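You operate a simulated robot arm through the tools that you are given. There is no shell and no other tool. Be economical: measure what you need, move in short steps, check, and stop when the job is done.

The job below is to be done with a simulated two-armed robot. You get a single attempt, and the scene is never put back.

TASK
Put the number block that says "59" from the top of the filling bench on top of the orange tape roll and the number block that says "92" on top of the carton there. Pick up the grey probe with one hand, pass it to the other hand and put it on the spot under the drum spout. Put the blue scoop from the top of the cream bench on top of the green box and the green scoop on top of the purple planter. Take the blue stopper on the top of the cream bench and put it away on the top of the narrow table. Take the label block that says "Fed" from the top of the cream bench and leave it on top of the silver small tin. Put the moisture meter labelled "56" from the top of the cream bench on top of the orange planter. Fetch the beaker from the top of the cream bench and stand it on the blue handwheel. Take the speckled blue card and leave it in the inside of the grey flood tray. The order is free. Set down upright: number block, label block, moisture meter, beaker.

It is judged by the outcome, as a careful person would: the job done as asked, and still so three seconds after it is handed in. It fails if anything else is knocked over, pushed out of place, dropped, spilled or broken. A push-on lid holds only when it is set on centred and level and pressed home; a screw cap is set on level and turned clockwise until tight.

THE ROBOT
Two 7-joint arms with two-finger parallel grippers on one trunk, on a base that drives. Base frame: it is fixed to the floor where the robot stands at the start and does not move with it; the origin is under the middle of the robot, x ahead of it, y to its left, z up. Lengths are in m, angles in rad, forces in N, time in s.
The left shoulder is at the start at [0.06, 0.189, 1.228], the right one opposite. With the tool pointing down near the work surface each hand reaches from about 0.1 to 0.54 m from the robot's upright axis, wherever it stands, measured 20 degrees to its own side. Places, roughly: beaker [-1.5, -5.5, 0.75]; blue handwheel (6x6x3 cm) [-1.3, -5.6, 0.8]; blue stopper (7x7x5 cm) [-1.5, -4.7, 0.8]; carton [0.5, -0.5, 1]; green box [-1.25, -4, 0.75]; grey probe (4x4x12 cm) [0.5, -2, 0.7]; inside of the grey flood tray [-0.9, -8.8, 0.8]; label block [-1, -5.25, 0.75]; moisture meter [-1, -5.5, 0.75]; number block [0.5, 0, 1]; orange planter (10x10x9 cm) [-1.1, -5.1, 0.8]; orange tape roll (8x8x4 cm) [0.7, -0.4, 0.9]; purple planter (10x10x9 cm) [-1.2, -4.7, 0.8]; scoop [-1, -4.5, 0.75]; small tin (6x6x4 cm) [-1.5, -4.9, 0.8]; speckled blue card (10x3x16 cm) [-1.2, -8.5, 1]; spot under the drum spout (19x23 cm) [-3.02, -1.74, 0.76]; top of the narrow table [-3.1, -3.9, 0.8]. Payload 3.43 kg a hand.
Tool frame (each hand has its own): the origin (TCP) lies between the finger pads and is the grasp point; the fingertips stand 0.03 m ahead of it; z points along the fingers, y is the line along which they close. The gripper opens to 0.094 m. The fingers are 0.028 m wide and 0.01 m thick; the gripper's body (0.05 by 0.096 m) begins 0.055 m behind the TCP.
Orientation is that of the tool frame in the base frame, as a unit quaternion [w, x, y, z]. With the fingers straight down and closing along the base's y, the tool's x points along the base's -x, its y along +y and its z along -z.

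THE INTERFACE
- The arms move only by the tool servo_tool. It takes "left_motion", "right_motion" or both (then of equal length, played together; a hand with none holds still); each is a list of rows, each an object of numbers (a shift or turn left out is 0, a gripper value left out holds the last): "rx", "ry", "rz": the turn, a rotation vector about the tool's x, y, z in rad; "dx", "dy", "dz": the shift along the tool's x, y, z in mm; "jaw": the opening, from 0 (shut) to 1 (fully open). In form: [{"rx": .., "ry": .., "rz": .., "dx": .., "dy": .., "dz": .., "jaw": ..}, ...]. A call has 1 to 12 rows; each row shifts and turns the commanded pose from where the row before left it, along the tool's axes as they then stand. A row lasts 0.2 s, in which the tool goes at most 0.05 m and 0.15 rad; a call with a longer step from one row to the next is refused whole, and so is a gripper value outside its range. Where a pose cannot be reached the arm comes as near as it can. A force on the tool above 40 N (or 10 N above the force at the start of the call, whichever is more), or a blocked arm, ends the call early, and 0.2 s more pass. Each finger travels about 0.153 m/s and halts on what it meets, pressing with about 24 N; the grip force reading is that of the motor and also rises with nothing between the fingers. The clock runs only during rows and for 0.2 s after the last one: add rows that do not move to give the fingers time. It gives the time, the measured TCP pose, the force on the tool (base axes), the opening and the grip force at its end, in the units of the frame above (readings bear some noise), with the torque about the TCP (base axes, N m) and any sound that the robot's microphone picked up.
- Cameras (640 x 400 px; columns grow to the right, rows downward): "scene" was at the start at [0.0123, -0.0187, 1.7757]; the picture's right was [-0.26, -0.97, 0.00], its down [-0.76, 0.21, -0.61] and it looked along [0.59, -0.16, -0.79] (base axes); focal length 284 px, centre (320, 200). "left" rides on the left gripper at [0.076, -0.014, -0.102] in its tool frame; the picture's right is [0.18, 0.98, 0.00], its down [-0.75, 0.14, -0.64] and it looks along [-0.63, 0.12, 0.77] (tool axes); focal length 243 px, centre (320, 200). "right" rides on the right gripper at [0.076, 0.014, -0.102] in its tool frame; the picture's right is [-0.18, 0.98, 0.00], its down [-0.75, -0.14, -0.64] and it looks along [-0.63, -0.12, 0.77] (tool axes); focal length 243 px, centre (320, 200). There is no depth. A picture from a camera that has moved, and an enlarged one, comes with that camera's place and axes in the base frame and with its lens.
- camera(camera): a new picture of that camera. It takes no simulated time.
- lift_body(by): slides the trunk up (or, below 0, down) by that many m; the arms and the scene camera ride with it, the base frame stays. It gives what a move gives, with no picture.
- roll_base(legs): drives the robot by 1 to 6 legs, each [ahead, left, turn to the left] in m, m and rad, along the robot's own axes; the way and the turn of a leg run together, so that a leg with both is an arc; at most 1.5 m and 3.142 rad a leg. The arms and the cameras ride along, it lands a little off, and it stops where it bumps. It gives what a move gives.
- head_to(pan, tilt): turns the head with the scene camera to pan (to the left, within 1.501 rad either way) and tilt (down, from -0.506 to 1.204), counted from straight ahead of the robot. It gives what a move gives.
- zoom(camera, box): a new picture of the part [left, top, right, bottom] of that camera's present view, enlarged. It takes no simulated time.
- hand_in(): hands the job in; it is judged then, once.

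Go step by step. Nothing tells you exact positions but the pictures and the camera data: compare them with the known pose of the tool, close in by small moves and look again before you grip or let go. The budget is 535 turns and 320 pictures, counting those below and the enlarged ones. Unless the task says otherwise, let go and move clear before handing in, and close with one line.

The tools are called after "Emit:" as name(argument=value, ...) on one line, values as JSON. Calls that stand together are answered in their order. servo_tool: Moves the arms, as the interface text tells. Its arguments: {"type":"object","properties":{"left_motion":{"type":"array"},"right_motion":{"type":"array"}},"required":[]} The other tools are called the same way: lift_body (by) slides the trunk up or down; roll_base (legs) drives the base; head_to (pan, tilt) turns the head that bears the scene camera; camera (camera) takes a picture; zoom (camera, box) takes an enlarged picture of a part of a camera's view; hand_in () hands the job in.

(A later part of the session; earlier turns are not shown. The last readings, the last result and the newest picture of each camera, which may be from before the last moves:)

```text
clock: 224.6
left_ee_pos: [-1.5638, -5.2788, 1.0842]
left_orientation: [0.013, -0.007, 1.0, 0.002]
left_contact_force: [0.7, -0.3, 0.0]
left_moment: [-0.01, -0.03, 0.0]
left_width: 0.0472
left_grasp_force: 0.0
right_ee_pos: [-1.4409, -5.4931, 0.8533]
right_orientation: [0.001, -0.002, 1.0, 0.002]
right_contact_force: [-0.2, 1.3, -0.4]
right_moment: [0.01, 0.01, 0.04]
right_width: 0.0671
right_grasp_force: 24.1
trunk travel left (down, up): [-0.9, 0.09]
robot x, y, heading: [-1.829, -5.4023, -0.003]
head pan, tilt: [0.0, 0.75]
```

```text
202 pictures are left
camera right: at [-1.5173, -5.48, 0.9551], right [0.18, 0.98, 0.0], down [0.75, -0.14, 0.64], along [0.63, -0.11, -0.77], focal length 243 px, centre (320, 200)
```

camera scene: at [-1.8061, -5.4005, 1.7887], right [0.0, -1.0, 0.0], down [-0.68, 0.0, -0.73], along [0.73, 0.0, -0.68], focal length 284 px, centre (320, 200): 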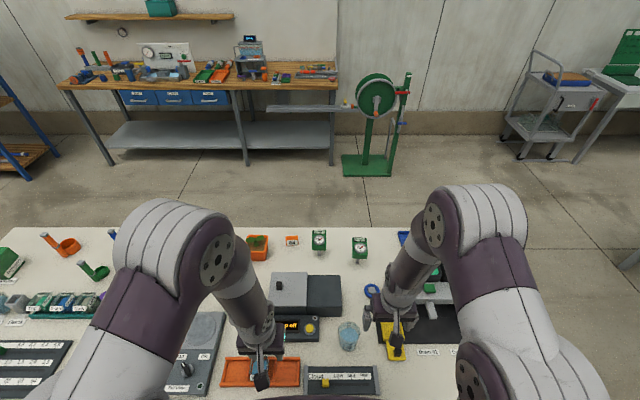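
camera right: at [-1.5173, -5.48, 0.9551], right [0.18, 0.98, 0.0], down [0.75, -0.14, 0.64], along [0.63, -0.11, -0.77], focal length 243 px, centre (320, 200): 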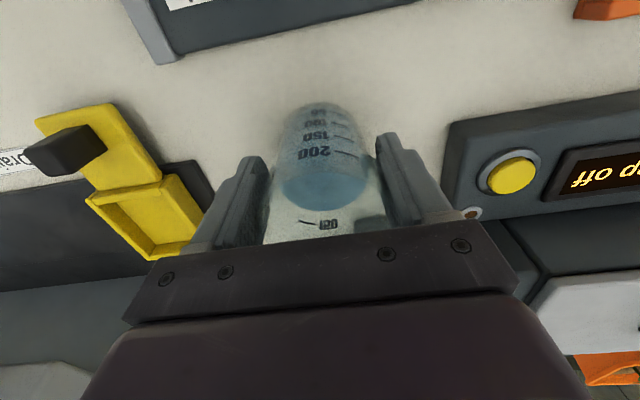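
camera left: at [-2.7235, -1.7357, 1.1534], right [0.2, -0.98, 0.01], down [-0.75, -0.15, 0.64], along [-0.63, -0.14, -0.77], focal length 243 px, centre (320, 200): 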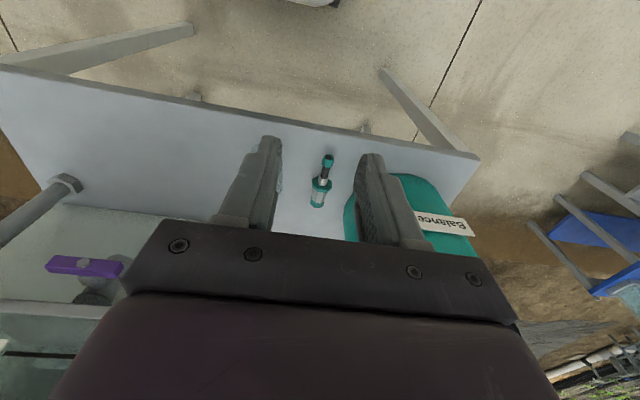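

Emit:
servo_tool(right_motion=[{"dz": -4}, {"dz": -10}, {"dz": -15}, {"dz": -15}, {"dz": -15}, {"dz": -10}, {}])

Emit:
camera(camera="right")

Emit:
zoom(camera="scene", box=[280, 240, 460, 380])

```text
clock: 226.2
left_ee_pos: [-1.5628, -5.2778, 1.0823]
left_orientation: [0.013, -0.007, 1.0, 0.001]
left_contact_force: [0.3, -0.4, 1.0]
left_moment: [-0.03, -0.02, -0.02]
left_width: 0.047
left_grasp_force: 0.0
right_ee_pos: [-1.442, -5.4945, 0.9216]
right_orientation: [-0.001, -0.002, 1.0, 0.002]
right_contact_force: [-0.6, -0.1, -1.7]
right_moment: [-0.01, 0.02, 0.01]
right_width: 0.0671
right_grasp_force: 23.7
trunk travel left (down, up): [-0.9, 0.09]
robot x, y, heading: [-1.8318, -5.4012, 0.004]
head pan, tilt: [0.0, 0.75]
```

```text
201 pictures are left
camera right: at [-1.517, -5.48, 1.0244], right [0.18, 0.98, 0.0], down [0.75, -0.14, 0.64], along [0.63, -0.11, -0.77], focal length 243 px, centre (320, 200)
```

right: 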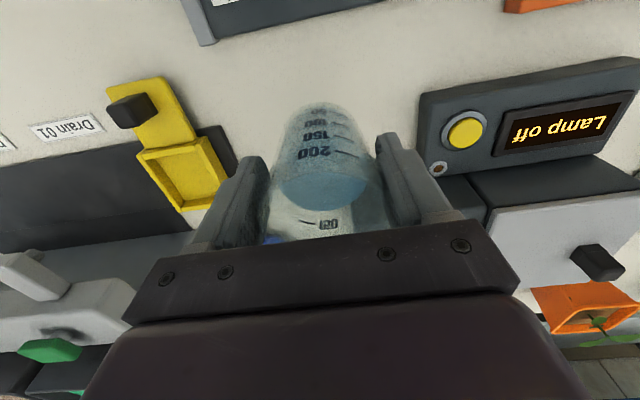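

```text
2.86 times, centred on (370, 310) of scene
camera zoom: at [-1.803, -5.4008, 1.7886], right [0.0, -1.0, 0.0], down [-0.68, 0.0, -0.73], along [0.73, 0.0, -0.68], focal length 812 px, centre (177, -114)
```

zoom: 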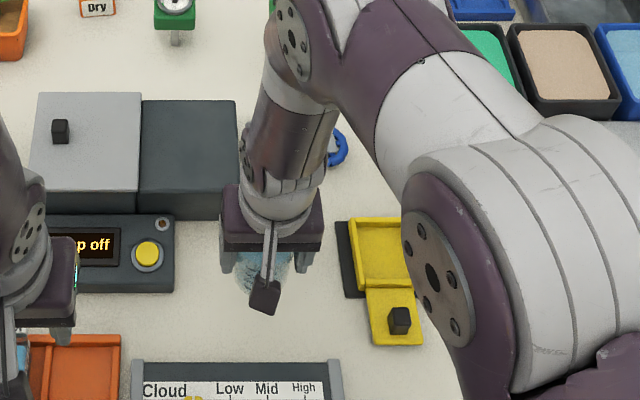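

Emit:
servo_tool(right_motion=[{"dz": -15}, {"dz": -20}, {"dx": -10, "dy": -5}, {"dx": -20, "dy": -10}, {"dx": -20, "dy": -12}, {"dx": -20, "dy": -12}, {"dx": -20, "dy": -12}, {"dx": -20, "dy": -12}, {"dx": -20, "dy": -12}, {"dx": -15, "dy": -10}, {"dx": -5, "dy": -5}, {}])

Emit:
camera(camera="right")

Emit:
zoom(camera="scene", box=[280, 220, 480, 370])

```text
clock: 228.8
left_ee_pos: [-1.5625, -5.2789, 1.083]
left_orientation: [0.014, -0.006, 1.0, 0.001]
left_contact_force: [-0.2, 0.2, -1.2]
left_moment: [-0.02, -0.03, -0.03]
left_width: 0.0471
left_grasp_force: 0.0
right_ee_pos: [-1.2913, -5.5827, 0.9547]
right_orientation: [0.0, -0.002, 1.0, 0.003]
right_contact_force: [-0.2, -0.9, -1.8]
right_moment: [-0.01, 0.05, -0.02]
right_width: 0.0669
right_grasp_force: 23.8
trunk travel left (down, up): [-0.9, 0.09]
robot x, y, heading: [-1.8257, -5.4011, 0.003]
head pan, tilt: [0.0, 0.75]
```

```text
199 pictures are left
camera right: at [-1.3676, -5.5695, 1.0582], right [0.18, 0.98, 0.0], down [0.75, -0.14, 0.64], along [0.63, -0.11, -0.77], focal length 243 px, centre (320, 200)
```

right: 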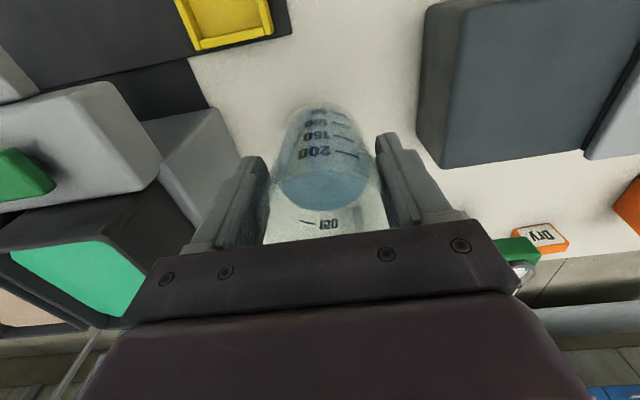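

```text
2.67 times, centred on (380, 295) of scene
camera zoom: at [-1.8031, -5.4008, 1.7886], right [0.0, -1.0, 0.0], down [-0.68, 0.0, -0.73], along [0.73, 0.0, -0.68], focal length 758 px, centre (160, -53)
```

zoom: 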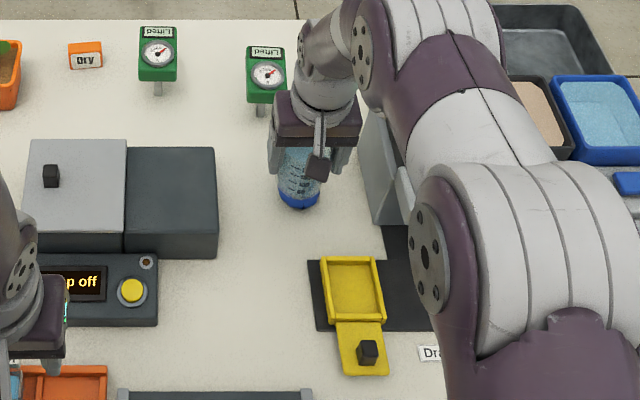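

Emit:
servo_tool(right_motion=[{"dx": -13, "dy": -6}, {"dx": -12, "dy": -5}, {"dz": 15}, {"dz": 15}, {}])

Emit:
zoom(camera="scene", box=[330, 230, 430, 310])

Emit:
zoom(camera="right", box=[220, 80, 420, 260])

```text
clock: 229.9
left_ee_pos: [-1.5626, -5.2787, 1.0835]
left_orientation: [0.014, -0.007, 1.0, 0.001]
left_contact_force: [1.1, 0.1, 0.6]
left_moment: [0.0, 0.02, -0.03]
left_width: 0.0471
left_grasp_force: 0.1
right_ee_pos: [-1.2655, -5.5942, 0.9246]
right_orientation: [0.001, -0.002, 1.0, 0.003]
right_contact_force: [0.7, 0.1, -1.2]
right_moment: [-0.03, 0.0, -0.03]
right_width: 0.0666
right_grasp_force: 24.3
trunk travel left (down, up): [-0.9, 0.09]
robot x, y, heading: [-1.8252, -5.4013, 0.002]
head pan, tilt: [0.0, 0.75]
```

```text
5.00 times, centred on (380, 270) of scene
camera zoom: at [-1.8032, -5.4008, 1.7886], right [0.0, -1.0, 0.0], down [-0.68, 0.0, -0.73], along [0.73, 0.0, -0.68], focal length 1420 px, centre (20, -150)
```

zoom: 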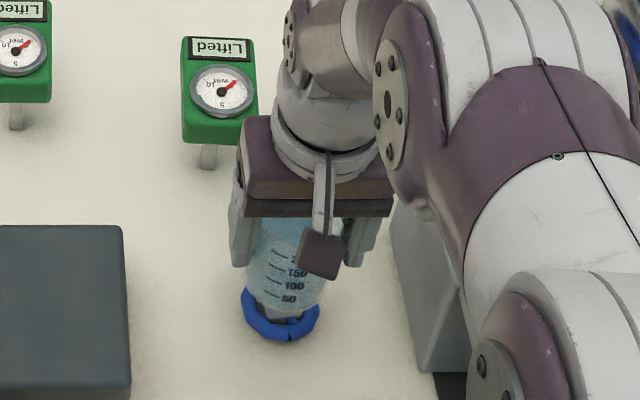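

```text
2.22 times, centred on (320, 170) of right
camera zoom: at [-1.3426, -5.5801, 1.028], right [0.18, 0.98, 0.0], down [0.75, -0.14, 0.64], along [0.63, -0.11, -0.77], focal length 539 px, centre (320, 267)
```

zoom: 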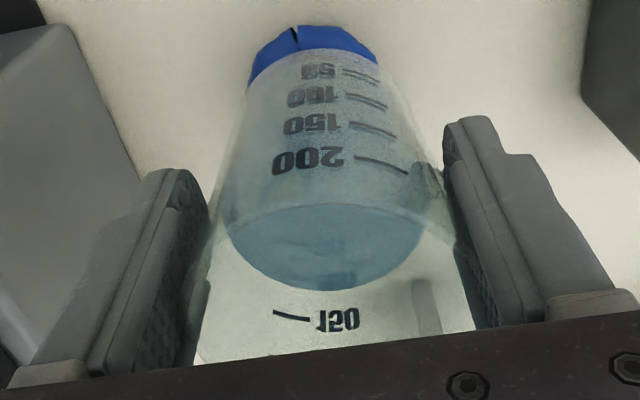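

Emit:
servo_tool(right_motion=[{"dx": -1, "dy": -3, "dz": 12}, {"dz": 12}, {"dz": 6}, {}])

Emit:
zoom(camera="scene", box=[330, 230, 430, 310])

```text
clock: 230.9
left_ee_pos: [-1.5624, -5.2782, 1.0836]
left_orientation: [0.013, -0.007, 1.0, 0.001]
left_contact_force: [1.0, 0.2, -0.3]
left_moment: [-0.01, -0.02, 0.03]
left_width: 0.0471
left_grasp_force: 0.0
right_ee_pos: [-1.2653, -5.5981, 0.8954]
right_orientation: [0.0, -0.003, 1.0, 0.003]
right_contact_force: [0.6, 0.6, -1.6]
right_moment: [-0.03, 0.0, 0.02]
right_width: 0.0671
right_grasp_force: 24.7
trunk travel left (down, up): [-0.9, 0.09]
robot x, y, heading: [-1.8261, -5.4009, 0.0]
head pan, tilt: [0.0, 0.75]
```

```text
5.00 times, centred on (380, 270) of scene
camera zoom: at [-1.8029, -5.401, 1.7886], right [0.0, -1.0, 0.0], down [-0.68, 0.0, -0.73], along [0.73, 0.0, -0.68], focal length 1420 px, centre (20, -150)
```

zoom: 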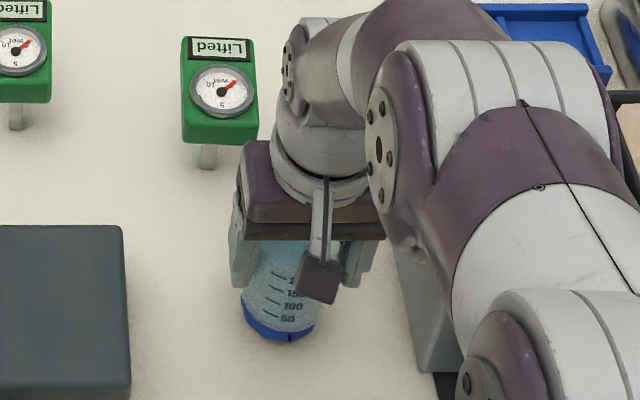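

Emit:
servo_tool(right_motion=[{"dz": 4}, {"dz": 3}, {"dz": 2}, {}])

```text
clock: 231.9
left_ee_pos: [-1.563, -5.2786, 1.0828]
left_orientation: [0.013, -0.007, 1.0, 0.001]
left_contact_force: [0.4, 0.1, 0.2]
left_moment: [0.04, -0.02, -0.04]
left_width: 0.0467
left_grasp_force: 0.0
right_ee_pos: [-1.2639, -5.5965, 0.8872]
right_orientation: [0.0, -0.002, 1.0, 0.003]
right_contact_force: [0.0, -0.1, -1.9]
right_moment: [0.02, 0.01, 0.01]
right_width: 0.0671
right_grasp_force: 24.2
trunk travel left (down, up): [-0.9, 0.09]
robot x, y, heading: [-1.8251, -5.4032, -0.005]
head pan, tilt: [0.0, 0.75]
```

Emit:
servo_tool(right_motion=[{"dz": 2}, {"dz": 2}, {}])

```text
clock: 232.8
left_ee_pos: [-1.562, -5.2788, 1.084]
left_orientation: [0.013, -0.007, 1.0, 0.001]
left_contact_force: [0.1, -0.2, 0.5]
left_moment: [0.01, 0.02, 0.02]
left_width: 0.047
left_grasp_force: 0.1
right_ee_pos: [-1.2645, -5.5962, 0.8815]
right_orientation: [0.0, -0.003, 1.0, 0.003]
right_contact_force: [0.1, -0.6, -2.1]
right_moment: [-0.01, 0.02, 0.0]
right_width: 0.0667
right_grasp_force: 24.0
trunk travel left (down, up): [-0.9, 0.09]
robot x, y, heading: [-1.8265, -5.4029, -0.0]
head pan, tilt: [0.0, 0.75]
```

Emit:
servo_tool(right_motion=[{"dz": 2}, {"dz": 2}, {}])

```text
clock: 233.6
left_ee_pos: [-1.5621, -5.2794, 1.083]
left_orientation: [0.013, -0.007, 1.0, 0.001]
left_contact_force: [0.3, -0.6, 0.2]
left_moment: [0.01, 0.0, -0.03]
left_width: 0.0471
left_grasp_force: 0.0
right_ee_pos: [-1.2648, -5.5965, 0.8792]
right_orientation: [0.001, -0.002, 1.0, 0.002]
right_contact_force: [1.1, -1.1, 2.6]
right_moment: [-0.02, -0.06, 0.0]
right_width: 0.0668
right_grasp_force: 23.5
trunk travel left (down, up): [-0.9, 0.09]
robot x, y, heading: [-1.8277, -5.403, -0.003]
head pan, tilt: [0.0, 0.75]
```

Emit:
servo_tool(right_motion=[{"dz": 1.5}, {}])

Emit:
zoom(camera="right", box=[220, 80, 420, 260])

Emit:
zoom(camera="scene", box=[330, 230, 430, 310])

```text
clock: 234.2
left_ee_pos: [-1.5641, -5.2788, 1.0832]
left_orientation: [0.014, -0.007, 1.0, 0.0]
left_contact_force: [-0.4, -0.8, 0.6]
left_moment: [0.0, -0.03, -0.04]
left_width: 0.0468
left_grasp_force: 0.1
right_ee_pos: [-1.2653, -5.596, 0.8793]
right_orientation: [0.002, -0.001, 1.0, 0.003]
right_contact_force: [0.7, -3.1, 14.0]
right_moment: [-0.19, -0.2, -0.03]
right_width: 0.067
right_grasp_force: 24.0
trunk travel left (down, up): [-0.9, 0.09]
robot x, y, heading: [-1.826, -5.3998, 0.001]
head pan, tilt: [0.0, 0.75]
```

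```text
2.22 times, centred on (320, 170) of right
camera zoom: at [-1.3414, -5.583, 0.9813], right [0.18, 0.98, 0.01], down [0.75, -0.14, 0.64], along [0.63, -0.11, -0.76], focal length 539 px, centre (320, 267)
```

zoom: 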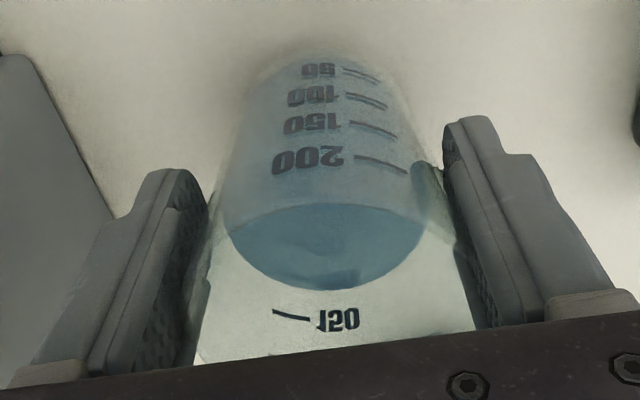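

```text
5.00 times, centred on (380, 270) of scene
camera zoom: at [-1.8056, -5.4006, 1.7888], right [0.0, -1.0, 0.0], down [-0.68, 0.0, -0.73], along [0.73, 0.0, -0.68], focal length 1420 px, centre (20, -150)
```

zoom: 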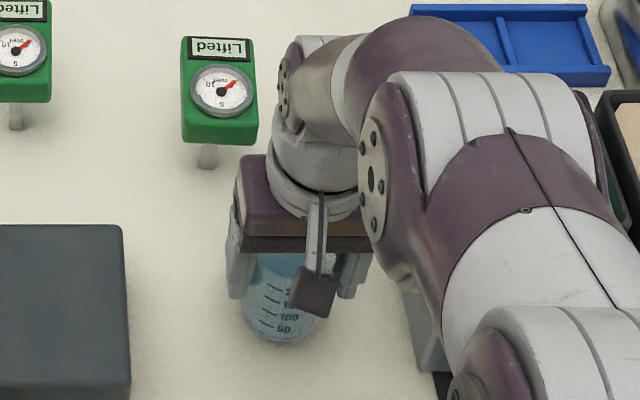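

Emit:
servo_tool(right_motion=[{"dz": -1}, {"jaw": 0.76}, {"jaw": 0.8}, {"jaw": 0.84}, {}])

Emit:
servo_tool(right_motion=[{"dz": -10}, {"dz": -20}, {"dz": -30}, {"dz": -40}, {"dz": -40}, {"dz": -40}, {"dx": 45}, {"dx": 45}, {"dx": 45}, {"dx": 45}, {}])

Emit:
zoom(camera="scene", box=[280, 220, 480, 370])

Emit:
camera(camera="right")

```text
clock: 235.3
left_ee_pos: [-1.5621, -5.2771, 1.0847]
left_orientation: [0.013, -0.007, 1.0, 0.001]
left_contact_force: [-0.2, -0.1, 0.8]
left_moment: [0.01, 0.02, 0.01]
left_width: 0.0471
left_grasp_force: 0.0
right_ee_pos: [-1.2645, -5.5967, 0.878]
right_orientation: [0.0, -0.002, 1.0, 0.003]
right_contact_force: [0.5, 0.4, 0.3]
right_moment: [0.01, 0.04, -0.01]
right_width: 0.0789
right_grasp_force: 0.1
trunk travel left (down, up): [-0.9, 0.09]
robot x, y, heading: [-1.8288, -5.4044, 0.004]
head pan, tilt: [0.0, 0.75]
```

```text
clock: 237.8
left_ee_pos: [-1.5613, -5.2785, 1.0829]
left_orientation: [0.013, -0.007, 1.0, 0.001]
left_contact_force: [-0.1, 0.4, 0.2]
left_moment: [0.0, 0.03, -0.01]
left_width: 0.0469
left_grasp_force: 0.1
right_ee_pos: [-1.4453, -5.5996, 1.0574]
right_orientation: [-0.001, -0.002, 1.0, 0.002]
right_contact_force: [-0.1, -0.2, 0.8]
right_moment: [0.02, 0.04, 0.0]
right_width: 0.0791
right_grasp_force: 0.1
trunk travel left (down, up): [-0.9, 0.09]
robot x, y, heading: [-1.8278, -5.4065, 0.002]
head pan, tilt: [0.0, 0.75]
```

```text
2.67 times, centred on (380, 295) of scene
camera zoom: at [-1.8024, -5.4007, 1.7886], right [0.0, -1.0, 0.0], down [-0.68, 0.0, -0.73], along [0.73, 0.0, -0.68], focal length 758 px, centre (160, -53)
```

zoom: 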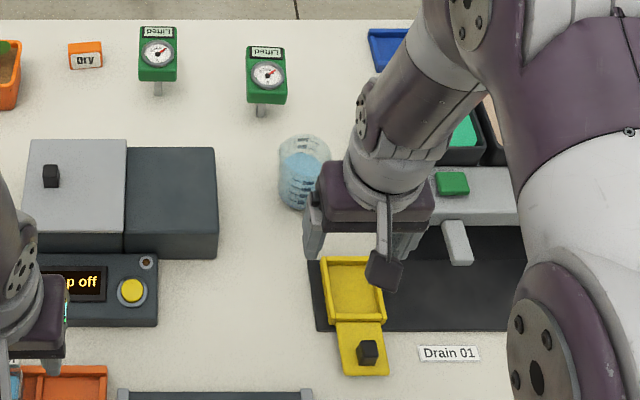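

```text
191 pictures are left
camera right: at [-1.5218, -5.5855, 1.1596], right [0.18, 0.98, 0.0], down [0.75, -0.14, 0.64], along [0.63, -0.11, -0.77], focal length 243 px, centre (320, 200)
```

right: 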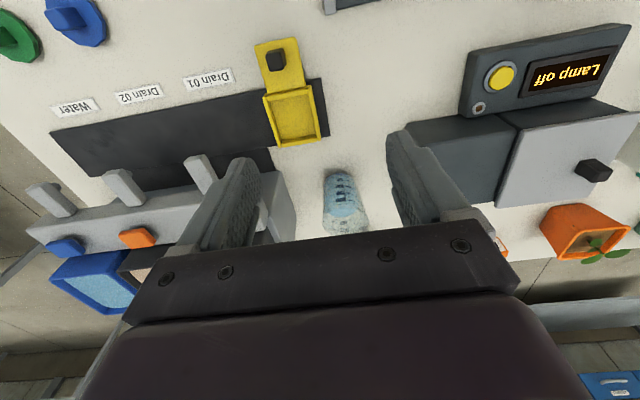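

Beaker stands on the handwheel. Now around the north end to the east side of the cream bench.

Emit:
roll_base(legs=[[-0.35, 0, 0], [0, 1.0, 0], [0, 1.0, 0], [1.3, 0, 0]])

Emit:
head_to(pan=-0.9, tilt=0.6)

Emit:
camera(camera="scene")

```text
clock: 255.7
left_ee_pos: [-0.6301, -3.2616, 1.0835]
left_orientation: [0.013, -0.015, 1.0, 0.001]
left_contact_force: [-0.6, 0.0, 0.8]
left_moment: [0.02, 0.01, -0.03]
left_width: 0.0468
left_grasp_force: 0.1
right_ee_pos: [-0.5081, -3.5798, 1.0574]
right_orientation: [0.0, -0.01, 1.0, 0.003]
right_contact_force: [-0.3, -0.2, 0.2]
right_moment: [0.0, -0.02, 0.05]
right_width: 0.0789
right_grasp_force: 0.1
trunk travel left (down, up): [-0.9, 0.09]
robot x, y, heading: [-0.8899, -3.3902, 0.018]
head pan, tilt: [0.0, 0.75]
```

```text
clock: 256.9
left_ee_pos: [-0.6305, -3.2614, 1.082]
left_orientation: [0.014, -0.015, 1.0, 0.001]
left_contact_force: [-0.4, -0.3, 0.2]
left_moment: [0.0, 0.01, 0.01]
left_width: 0.0469
left_grasp_force: 0.1
right_ee_pos: [-0.5074, -3.5802, 1.0567]
right_orientation: [0.0, -0.011, 1.0, 0.003]
right_contact_force: [-0.1, -0.2, -0.6]
right_moment: [0.0, 0.01, -0.06]
right_width: 0.079
right_grasp_force: 0.1
trunk travel left (down, up): [-0.9, 0.09]
robot x, y, heading: [-0.891, -3.3896, 0.015]
head pan, tilt: [-0.901, 0.6]
```

```text
190 pictures are left
camera scene: at [-0.8957, -3.4576, 1.8015], right [-0.77, -0.64, 0.0], down [-0.36, 0.44, -0.82], along [0.52, -0.64, -0.57], focal length 284 px, centre (320, 200)
```

scene: 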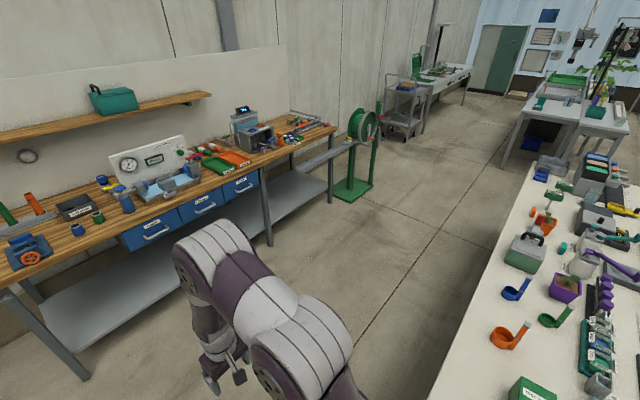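

Emit:
roll_base(legs=[[0.52, 0, 0], [0, 0, 1.57], [0, 0, 1.56], [0, 1.0, 0]])

Emit:
head_to(pan=0, tilt=0.75)

Emit:
camera(camera="scene")

```text
clock: 272.4
left_ee_pos: [-0.6173, -4.5051, 1.0843]
left_orientation: [0.001, 1.0, 0.012, -0.014]
left_contact_force: [0.1, -0.3, -0.1]
left_moment: [-0.06, 0.0, -0.02]
left_width: 0.0469
left_grasp_force: 0.1
right_ee_pos: [-0.7379, -4.1856, 1.0574]
right_orientation: [0.003, 1.0, 0.009, 0.0]
right_contact_force: [0.4, -0.4, 0.0]
right_moment: [-0.02, -0.02, 0.0]
right_width: 0.079
right_grasp_force: 0.1
trunk travel left (down, up): [-0.9, 0.09]
robot x, y, heading: [-0.3517, -4.3823, -3.127]
head pan, tilt: [-0.901, 0.6]
```

```text
clock: 273.6
left_ee_pos: [-0.6167, -4.5061, 1.083]
left_orientation: [0.001, 1.0, 0.012, -0.013]
left_contact_force: [-0.3, 0.6, 0.4]
left_moment: [0.0, -0.01, 0.01]
left_width: 0.047
left_grasp_force: 0.0
right_ee_pos: [-0.7362, -4.1868, 1.057]
right_orientation: [0.003, 1.0, 0.008, 0.0]
right_contact_force: [-0.6, 0.3, 0.0]
right_moment: [0.0, -0.02, -0.02]
right_width: 0.0789
right_grasp_force: 0.0
trunk travel left (down, up): [-0.9, 0.09]
robot x, y, heading: [-0.3549, -4.3801, -3.128]
head pan, tilt: [0.0, 0.75]
```

```text
189 pictures are left
camera scene: at [-0.3779, -4.3794, 1.7886], right [-0.01, 1.0, 0.0], down [0.68, 0.01, -0.73], along [-0.73, -0.01, -0.68], focal length 284 px, centre (320, 200)
```

scene: 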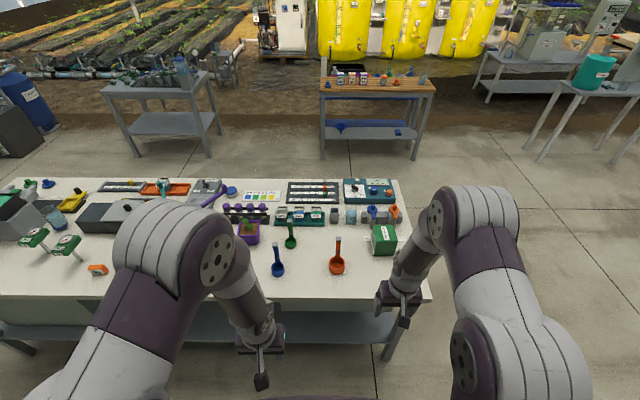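

Emit:
zoom(camera="scene", box=[220, 170, 420, 300])

Emit:
zoom(camera="scene", box=[0, 170, 260, 310])

```text
3.08 times, centred on (320, 235) of scene
camera zoom: at [-0.3779, -4.3794, 1.7886], right [-0.01, 1.0, 0.0], down [0.68, 0.01, -0.73], along [-0.73, -0.01, -0.68], focal length 874 px, centre (320, 92)
```

zoom: 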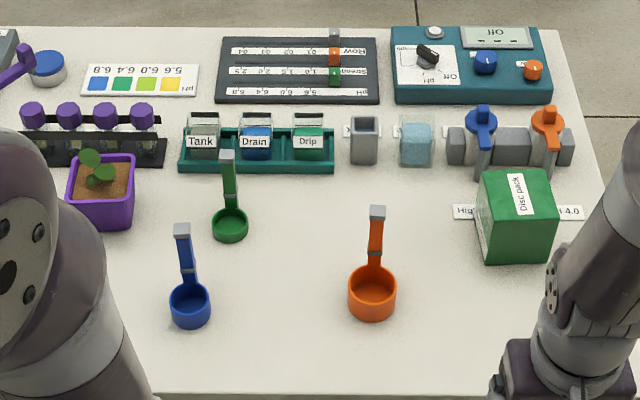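

```text
2.46 times, centred on (130, 240) of scene
camera zoom: at [-0.3779, -4.3794, 1.7886], right [-0.01, 1.0, 0.0], down [0.68, 0.01, -0.73], along [-0.73, -0.01, -0.68], focal length 699 px, centre (788, 102)
```

zoom: 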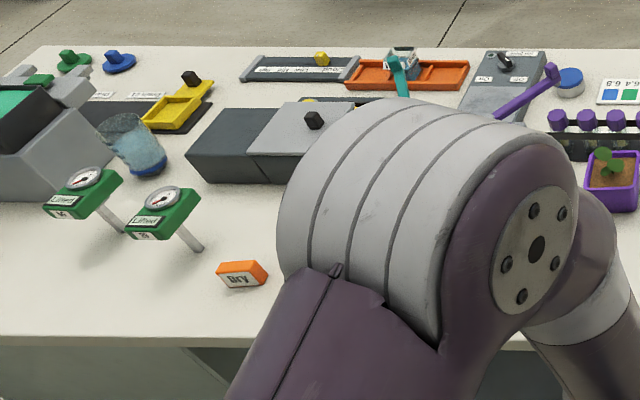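

Emit:
roll_base(legs=[[0.3, 0.0, -0.014]])

Emit:
servo_tool(left_motion=[{"dx": -35, "ry": 0.026, "jaw": 0.8}, {"dx": -30}, {}])

Emit:
camera(camera="left")

Emit:
camera(camera="scene")

```text
clock: 275.6
left_ee_pos: [-0.9193, -4.5032, 1.0839]
left_orientation: [0.001, 1.0, 0.005, -0.013]
left_contact_force: [0.1, -0.5, 0.3]
left_moment: [-0.01, -0.02, 0.01]
left_width: 0.0467
left_grasp_force: 0.1
right_ee_pos: [-1.0351, -4.1828, 1.0571]
right_orientation: [0.003, 1.0, 0.001, 0.0]
right_contact_force: [0.3, 0.7, 0.4]
right_moment: [0.01, 0.05, 0.02]
right_width: 0.0788
right_grasp_force: 0.0
trunk travel left (down, up): [-0.9, 0.09]
robot x, y, heading: [-0.658, -4.3807, 3.144]
head pan, tilt: [0.0, 0.75]
```

```text
clock: 276.4
left_ee_pos: [-0.9871, -4.5039, 1.0833]
left_orientation: [0.001, 1.0, 0.006, 0.0]
left_contact_force: [0.3, 0.6, 0.1]
left_moment: [0.0, 0.02, 0.02]
left_width: 0.0751
left_grasp_force: 0.0
right_ee_pos: [-1.0367, -4.1826, 1.058]
right_orientation: [0.002, 1.0, 0.001, 0.0]
right_contact_force: [1.1, 0.5, -0.4]
right_moment: [0.01, 0.03, 0.03]
right_width: 0.0785
right_grasp_force: 0.1
trunk travel left (down, up): [-0.9, 0.09]
robot x, y, heading: [-0.6589, -4.3822, 3.139]
head pan, tilt: [0.0, 0.75]
```

```text
186 pictures are left
camera left: at [-0.9104, -4.4885, 1.187], right [0.19, -0.98, 0.0], down [-0.75, -0.15, 0.64], along [-0.63, -0.13, -0.77], focal length 243 px, centre (320, 200)
```

left: 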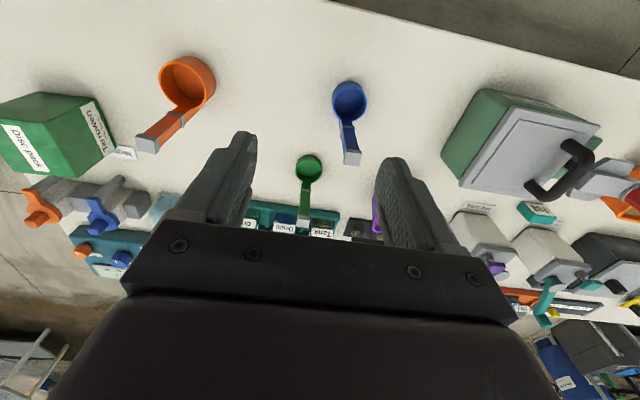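

```text
185 pictures are left
camera scene: at [-0.6794, -4.3807, 1.7886], right [0.0, 1.0, 0.0], down [0.68, 0.0, -0.73], along [-0.73, 0.0, -0.68], focal length 284 px, centre (320, 200)
```

scene: 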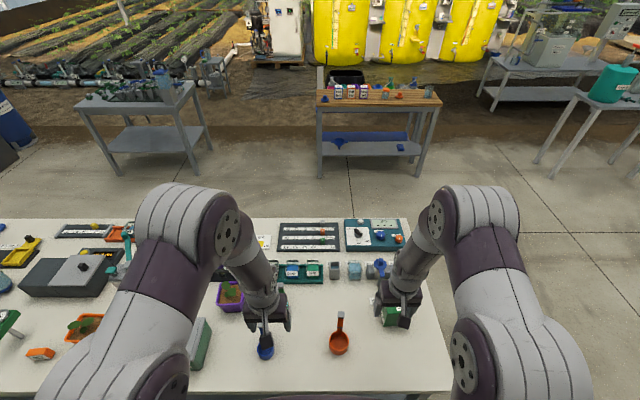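

Emit:
servo_tool(left_motion=[{"dx": -45, "dy": 5}, {"dx": -45, "dy": 5}, {"dx": -45, "dy": 4}, {"dx": -45}, {"dz": 40}, {}])

Emit:
camera(camera="left")

Emit:
zoom(camera="scene", box=[180, 230, 380, 370])

```text
clock: 277.8
left_ee_pos: [-1.1663, -4.5202, 1.0441]
left_orientation: [0.0, 1.0, 0.005, -0.002]
left_contact_force: [-0.2, 0.0, 0.1]
left_moment: [0.01, 0.0, -0.01]
left_width: 0.0752
left_grasp_force: 0.0
right_ee_pos: [-1.0361, -4.1837, 1.0576]
right_orientation: [0.003, 1.0, 0.002, 0.0]
right_contact_force: [-0.1, 0.3, -0.4]
right_moment: [0.02, 0.0, -0.01]
right_width: 0.0792
right_grasp_force: 0.0
trunk travel left (down, up): [-0.9, 0.09]
robot x, y, heading: [-0.659, -4.383, 3.136]
head pan, tilt: [0.0, 0.75]
```

```text
184 pictures are left
camera left: at [-1.0888, -4.5039, 1.1475], right [0.19, -0.98, 0.0], down [-0.75, -0.15, 0.64], along [-0.63, -0.13, -0.77], focal length 243 px, centre (320, 200)
```

left: 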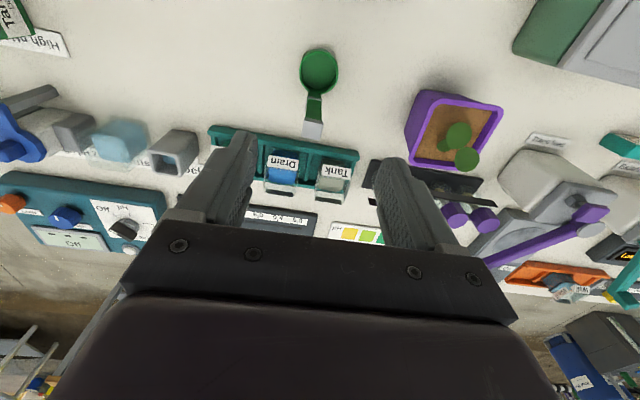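

```text
2.86 times, centred on (280, 300) of scene
camera zoom: at [-0.6789, -4.3806, 1.7886], right [0.0, 1.0, 0.0], down [0.68, 0.0, -0.73], along [-0.73, 0.0, -0.68], focal length 812 px, centre (434, -86)
```

zoom: 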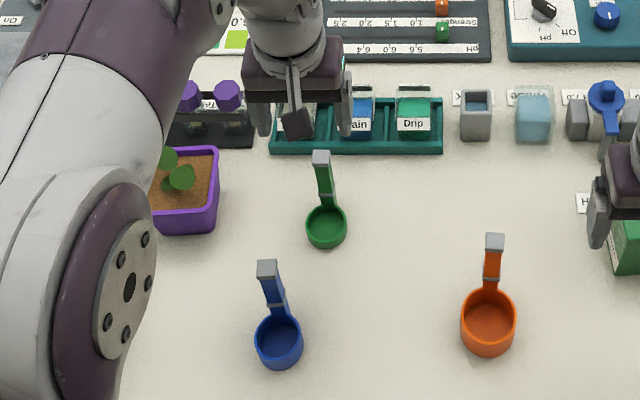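

Emit:
servo_tool(left_motion=[{"dx": -26, "dy": -2}, {"dz": 35}, {"dz": 35}, {"dz": 25}, {}])

Emit:
camera(camera="left")

```text
clock: 279.0
left_ee_pos: [-1.1936, -4.5199, 0.9497]
left_orientation: [0.002, 1.0, 0.005, 0.0]
left_contact_force: [-0.7, -0.6, 0.8]
left_moment: [0.0, -0.01, 0.02]
left_width: 0.0752
left_grasp_force: 0.1
right_ee_pos: [-1.0368, -4.184, 1.0568]
right_orientation: [0.002, 1.0, 0.001, 0.0]
right_contact_force: [0.8, 0.1, 0.1]
right_moment: [-0.01, 0.01, -0.05]
right_width: 0.079
right_grasp_force: 0.1
trunk travel left (down, up): [-0.9, 0.09]
robot x, y, heading: [-0.6568, -4.3817, 3.139]
head pan, tilt: [0.0, 0.75]
```

```text
182 pictures are left
camera left: at [-1.1172, -4.5045, 1.0518], right [0.19, -0.98, 0.0], down [-0.75, -0.15, 0.64], along [-0.63, -0.13, -0.77], focal length 243 px, centre (320, 200)
```

left: 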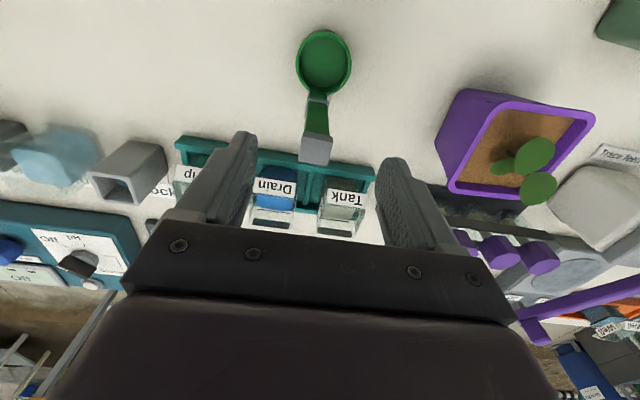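

Emit:
servo_tool(left_motion=[{"dz": 30}, {"dz": 28}, {"jaw": 0.1}, {}, {}, {}])

Emit:
camera(camera="left")

```text
clock: 280.4
left_ee_pos: [-1.1936, -4.5194, 0.892]
left_orientation: [0.001, 1.0, 0.005, 0.0]
left_contact_force: [-0.4, -0.2, -0.8]
left_moment: [-0.04, -0.02, 0.0]
left_width: 0.0177
left_grasp_force: 24.0
right_ee_pos: [-1.0359, -4.183, 1.0568]
right_orientation: [0.002, 1.0, 0.001, -0.001]
right_contact_force: [-0.5, -0.9, 0.1]
right_moment: [0.03, 0.01, 0.02]
right_width: 0.0791
right_grasp_force: 0.0
trunk travel left (down, up): [-0.9, 0.09]
robot x, y, heading: [-0.6589, -4.3816, 3.139]
head pan, tilt: [0.0, 0.75]
```

```text
181 pictures are left
camera left: at [-1.1174, -4.504, 0.9945], right [0.19, -0.98, 0.0], down [-0.75, -0.15, 0.64], along [-0.63, -0.13, -0.77], focal length 243 px, centre (320, 200)
```

left: 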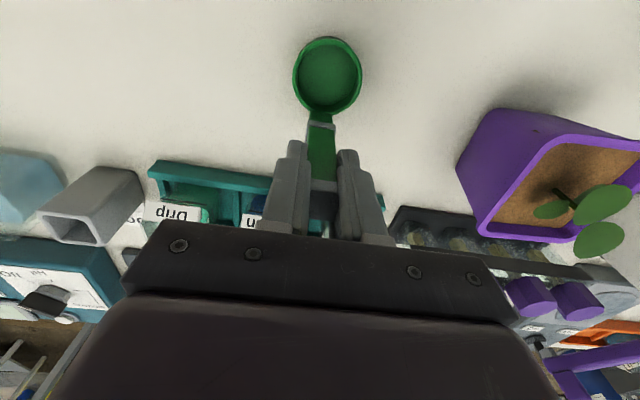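

Emit:
servo_tool(left_motion=[{"dz": -10}, {"dz": -30}, {"dz": -40}, {"dz": -45}, {"dz": -45}, {"dz": -40}, {}])

Emit:
roll_base(legs=[[0, 0.17, 0]])

Emit:
camera(camera="left")

Emit:
camera(camera="scene")

```text
clock: 282.0
left_ee_pos: [-1.1945, -4.5176, 1.1033]
left_orientation: [0.001, 1.0, 0.004, 0.0]
left_contact_force: [-0.9, 0.2, -0.3]
left_moment: [-0.01, 0.0, -0.03]
left_width: 0.0176
left_grasp_force: 23.7
right_ee_pos: [-1.0374, -4.1838, 1.0571]
right_orientation: [0.002, 1.0, 0.0, 0.0]
right_contact_force: [-1.3, 0.6, -0.4]
right_moment: [0.0, 0.0, -0.02]
right_width: 0.079
right_grasp_force: 0.0
trunk travel left (down, up): [-0.9, 0.09]
robot x, y, heading: [-0.6546, -4.3835, 3.141]
head pan, tilt: [0.0, 0.75]
```

```text
clock: 283.5
left_ee_pos: [-1.1931, -4.685, 1.1037]
left_orientation: [0.002, 1.0, 0.006, 0.0]
left_contact_force: [-0.3, 0.2, 0.1]
left_moment: [-0.02, -0.02, -0.03]
left_width: 0.0174
left_grasp_force: 23.9
right_ee_pos: [-1.0364, -4.3506, 1.0563]
right_orientation: [0.003, 1.0, 0.002, 0.0]
right_contact_force: [0.6, -0.5, 0.3]
right_moment: [-0.03, 0.0, 0.01]
right_width: 0.079
right_grasp_force: 0.0
trunk travel left (down, up): [-0.9, 0.09]
robot x, y, heading: [-0.6563, -4.5498, -3.139]
head pan, tilt: [0.0, 0.75]
```

```text
180 pictures are left
camera left: at [-1.1176, -4.6688, 1.2056], right [0.2, -0.98, 0.0], down [-0.75, -0.15, 0.64], along [-0.63, -0.13, -0.77], focal length 243 px, centre (320, 200)
```

left: 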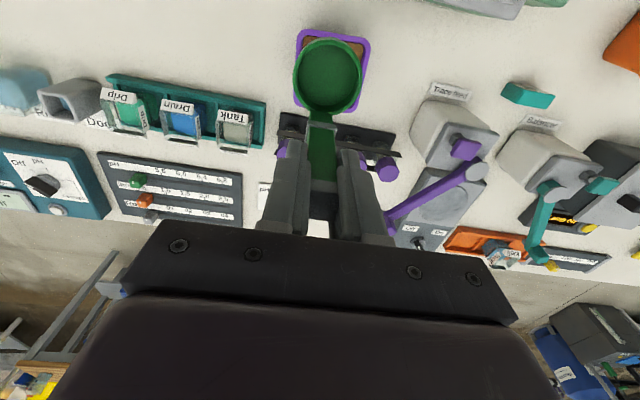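

```text
179 pictures are left
camera scene: at [-0.6801, -4.5466, 1.7886], right [0.0, 1.0, 0.0], down [0.68, 0.0, -0.73], along [-0.73, 0.0, -0.68], focal length 284 px, centre (320, 200)
```

scene: 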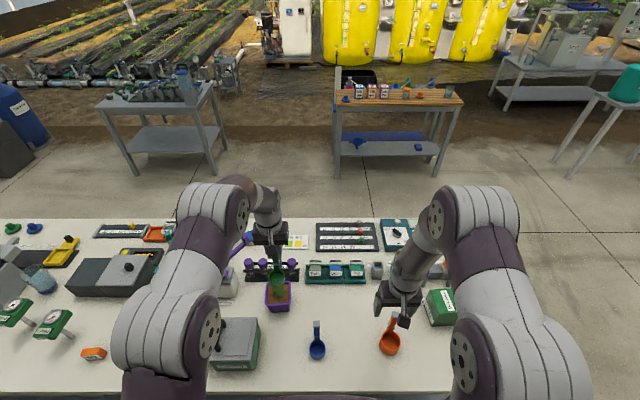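

Emit:
zoom(camera="scene", box=[220, 220, 340, 320])

Emit:
zoom(camera="left", box=[260, 10, 420, 130])

```text
4.00 times, centred on (280, 270) of scene
camera zoom: at [-0.6801, -4.5466, 1.7886], right [0.0, 1.0, 0.0], down [0.68, 0.0, -0.73], along [-0.73, 0.0, -0.68], focal length 1136 px, centre (480, -80)
```

zoom: 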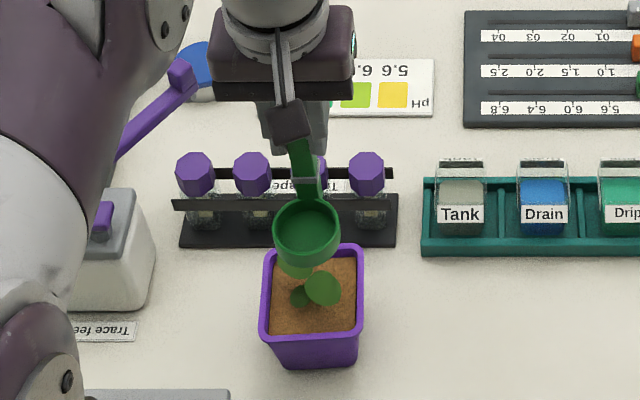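

```text
3.33 times, centred on (340, 70) of left
camera zoom: at [-1.1176, -4.6688, 1.2056], right [0.2, -0.98, 0.0], down [-0.75, -0.15, 0.64], along [-0.63, -0.13, -0.77], focal length 809 px, centre (253, 633)
```

zoom: 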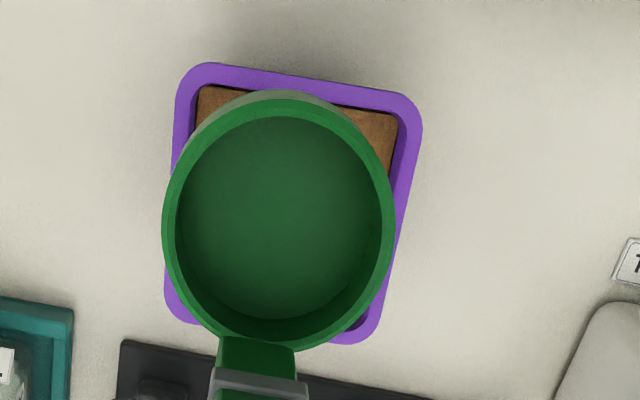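

Emit:
servo_tool(left_motion=[{"dx": -22, "dy": 5}, {"dx": -22, "dy": 5}, {"dz": 30}, {"dz": 25}, {}])

Emit:
zoom(camera="scene", box=[220, 220, 340, 320])

Emit:
zoom(camera="left", box=[260, 10, 420, 130])

```text
clock: 284.7
left_ee_pos: [-1.2369, -4.6966, 1.0463]
left_orientation: [0.001, 1.0, 0.006, 0.0]
left_contact_force: [0.7, 0.6, -0.6]
left_moment: [-0.01, 0.02, 0.03]
left_width: 0.0174
left_grasp_force: 23.6
right_ee_pos: [-1.0378, -4.3531, 1.0563]
right_orientation: [0.003, 1.0, 0.001, 0.001]
right_contact_force: [0.3, 0.2, 0.5]
right_moment: [0.0, 0.0, -0.01]
right_width: 0.079
right_grasp_force: 0.0
trunk travel left (down, up): [-0.9, 0.09]
robot x, y, heading: [-0.6572, -4.547, -3.142]
head pan, tilt: [0.0, 0.75]
```

```text
4.00 times, centred on (280, 270) of scene
camera zoom: at [-0.6799, -4.5501, 1.7886], right [0.0, 1.0, 0.0], down [0.68, 0.0, -0.73], along [-0.73, 0.0, -0.68], focal length 1136 px, centre (480, -80)
```

zoom: 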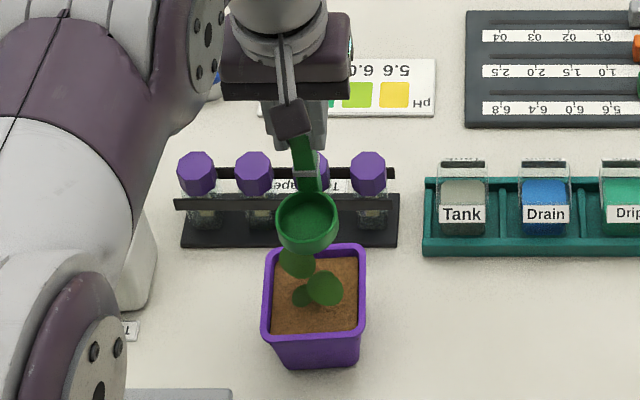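

```text
3.33 times, centred on (340, 70) of left
camera zoom: at [-1.1616, -4.6814, 1.1496], right [0.2, -0.98, 0.0], down [-0.75, -0.15, 0.64], along [-0.63, -0.13, -0.77], focal length 809 px, centre (253, 633)
```

zoom: 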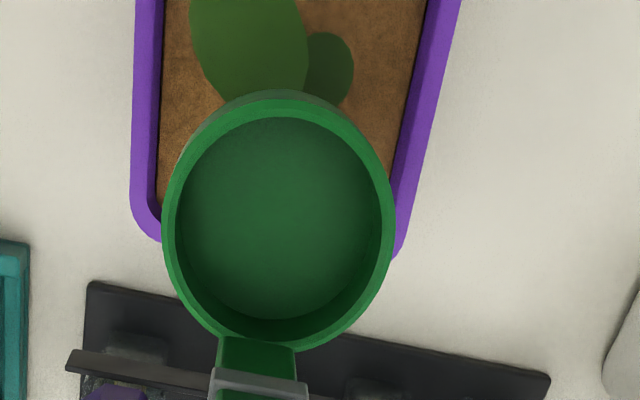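

Emit:
servo_tool(left_motion=[{"dz": 20}, {"dz": 20}, {"dz": 10}, {}])

Emit:
zoom(camera="scene", box=[220, 220, 340, 320])

```text
clock: 285.7
left_ee_pos: [-1.2383, -4.697, 0.9957]
left_orientation: [0.002, 1.0, 0.006, -0.001]
left_contact_force: [-0.6, 0.6, -1.1]
left_moment: [0.0, -0.01, -0.03]
left_width: 0.0177
left_grasp_force: 23.9
right_ee_pos: [-1.0374, -4.3531, 1.0569]
right_orientation: [0.003, 1.0, 0.002, 0.0]
right_contact_force: [-0.6, 0.1, 0.0]
right_moment: [-0.01, -0.02, 0.02]
right_width: 0.0791
right_grasp_force: 0.0
trunk travel left (down, up): [-0.9, 0.09]
robot x, y, heading: [-0.6582, -4.5513, -3.14]
head pan, tilt: [0.0, 0.75]
```

```text
4.00 times, centred on (280, 270) of scene
camera zoom: at [-0.6802, -4.5501, 1.7886], right [0.0, 1.0, 0.0], down [0.68, 0.0, -0.73], along [-0.73, 0.0, -0.68], focal length 1136 px, centre (480, -80)
```

zoom: 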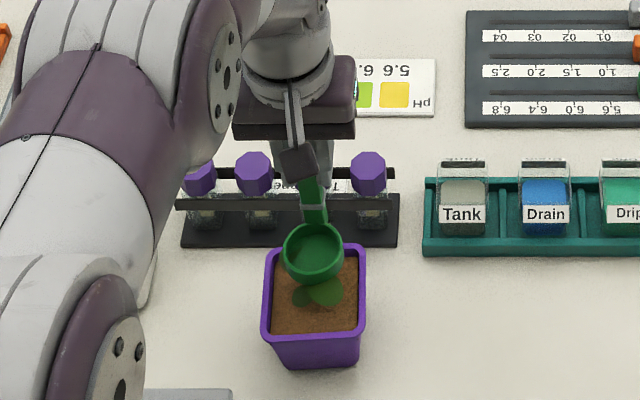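

Emit:
servo_tool(left_motion=[{"dz": 3}, {"dz": 3}, {"dz": 3}, {}])

```text
clock: 286.7
left_ee_pos: [-1.2374, -4.6988, 0.9886]
left_orientation: [0.001, 1.0, 0.006, 0.001]
left_contact_force: [0.4, -0.1, -1.2]
left_moment: [-0.03, 0.0, 0.01]
left_width: 0.0176
left_grasp_force: 24.8
right_ee_pos: [-1.038, -4.3542, 1.0578]
right_orientation: [0.003, 1.0, 0.002, 0.0]
right_contact_force: [-0.1, 0.8, 0.1]
right_moment: [0.01, -0.01, 0.02]
right_width: 0.0792
right_grasp_force: 0.1
trunk travel left (down, up): [-0.9, 0.09]
robot x, y, heading: [-0.6572, -4.5505, -3.142]
head pan, tilt: [0.0, 0.75]
```

Emit:
servo_tool(left_motion=[{"dz": 3}, {"dz": 3}, {"dz": 2}, {}])

```text
clock: 287.7
left_ee_pos: [-1.2379, -4.6977, 0.979]
left_orientation: [0.001, 1.0, 0.007, 0.0]
left_contact_force: [0.5, -0.4, -0.6]
left_moment: [-0.01, 0.01, 0.0]
left_width: 0.0174
left_grasp_force: 24.8
right_ee_pos: [-1.0373, -4.3529, 1.0573]
right_orientation: [0.002, 1.0, 0.002, 0.0]
right_contact_force: [0.3, 0.8, -1.5]
right_moment: [0.01, 0.02, 0.02]
right_width: 0.079
right_grasp_force: 0.1
trunk travel left (down, up): [-0.9, 0.09]
robot x, y, heading: [-0.6558, -4.5542, -3.141]
head pan, tilt: [0.0, 0.75]
```

Emit:
servo_tool(left_motion=[{"dz": 3}, {"dz": 2}, {"dz": 2}, {}])

Emit:
zoom(camera="scene", box=[250, 240, 310, 290])

Emit:
zoom(camera="left", box=[260, 10, 420, 130])

```text
clock: 288.7
left_ee_pos: [-1.2383, -4.6975, 0.9735]
left_orientation: [0.0, 1.0, 0.006, 0.0]
left_contact_force: [-0.1, 0.2, -0.9]
left_moment: [0.03, 0.03, -0.01]
left_width: 0.0176
left_grasp_force: 23.6
right_ee_pos: [-1.0376, -4.3535, 1.0571]
right_orientation: [0.003, 1.0, 0.002, 0.0]
right_contact_force: [-0.3, -0.5, -0.8]
right_moment: [-0.02, 0.0, 0.06]
right_width: 0.0792
right_grasp_force: 0.1
trunk travel left (down, up): [-0.9, 0.09]
robot x, y, heading: [-0.6553, -4.5526, -3.143]
head pan, tilt: [0.0, 0.75]
```

```text
8.00 times, centred on (280, 265) of scene
camera zoom: at [-0.6802, -4.5503, 1.7886], right [0.0, 1.0, 0.0], down [0.68, 0.0, -0.73], along [-0.73, 0.0, -0.68], focal length 2273 px, centre (640, -320)
```

zoom: 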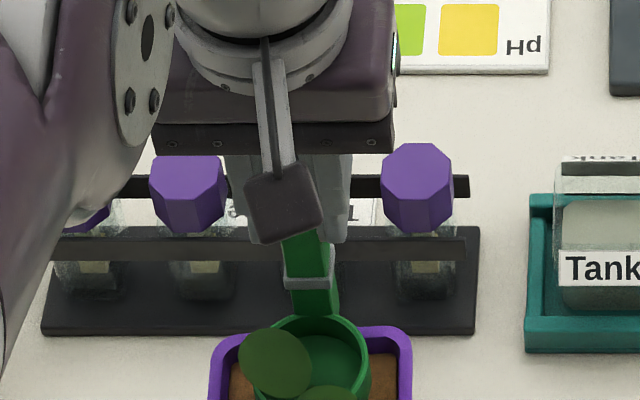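

```text
3.33 times, centred on (340, 70) of left
camera zoom: at [-1.1617, -4.6816, 1.0766], right [0.2, -0.98, 0.0], down [-0.75, -0.15, 0.64], along [-0.63, -0.13, -0.77], focal length 809 px, centre (253, 633)
```

zoom: 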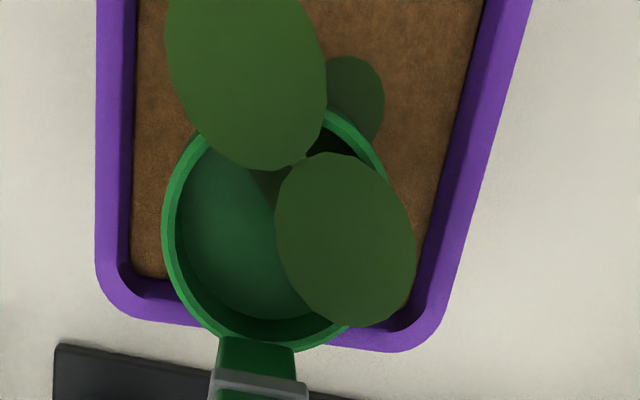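

Emit:
servo_tool(left_motion=[{"dz": 3}, {"dz": 2}, {"dz": 2}, {}])

```text
clock: 289.7
left_ee_pos: [-1.2368, -4.6977, 0.9692]
left_orientation: [0.001, 1.0, 0.006, -0.002]
left_contact_force: [-1.1, 1.5, 17.7]
left_moment: [-0.14, 0.1, -0.02]
left_width: 0.0178
left_grasp_force: 24.3
right_ee_pos: [-1.0353, -4.3525, 1.0587]
right_orientation: [0.002, 1.0, 0.002, 0.0]
right_contact_force: [0.5, -0.2, -0.5]
right_moment: [0.01, 0.02, -0.01]
right_width: 0.0788
right_grasp_force: 0.0
trunk travel left (down, up): [-0.9, 0.09]
robot x, y, heading: [-0.6593, -4.5488, -3.142]
head pan, tilt: [0.0, 0.75]
```

Emit:
servo_tool(left_motion=[{"dz": -5}, {"dx": 9}, {"dz": 3}, {"dz": 2}, {}])

```text
clock: 290.9
left_ee_pos: [-1.2288, -4.6984, 0.9669]
left_orientation: [0.0, 1.0, 0.006, -0.001]
left_contact_force: [0.6, -0.9, 0.2]
left_moment: [0.03, -0.02, 0.0]
left_width: 0.0173
left_grasp_force: 24.0
right_ee_pos: [-1.0377, -4.3539, 1.0577]
right_orientation: [0.002, 1.0, 0.002, 0.001]
right_contact_force: [0.1, -0.1, 0.4]
right_moment: [-0.01, 0.03, -0.01]
right_width: 0.0787
right_grasp_force: 0.1
trunk travel left (down, up): [-0.9, 0.09]
robot x, y, heading: [-0.6562, -4.5508, -3.14]
head pan, tilt: [0.0, 0.75]
```

Emit:
servo_tool(left_motion=[{"dz": 2}, {"dz": 2}, {"dz": 2}, {}])

```text
clock: 291.9
left_ee_pos: [-1.228, -4.6977, 0.9619]
left_orientation: [0.001, 1.0, 0.006, -0.002]
left_contact_force: [-1.0, -0.9, 17.2]
left_moment: [-0.11, 0.16, -0.01]
left_width: 0.0179
left_grasp_force: 24.2
right_ee_pos: [-1.0352, -4.3523, 1.0577]
right_orientation: [0.002, 1.0, 0.001, 0.0]
right_contact_force: [-0.6, -0.1, 0.0]
right_moment: [0.05, 0.0, -0.02]
right_width: 0.0793
right_grasp_force: 0.1
trunk travel left (down, up): [-0.9, 0.09]
robot x, y, heading: [-0.6581, -4.5501, -3.143]
head pan, tilt: [0.0, 0.75]
```

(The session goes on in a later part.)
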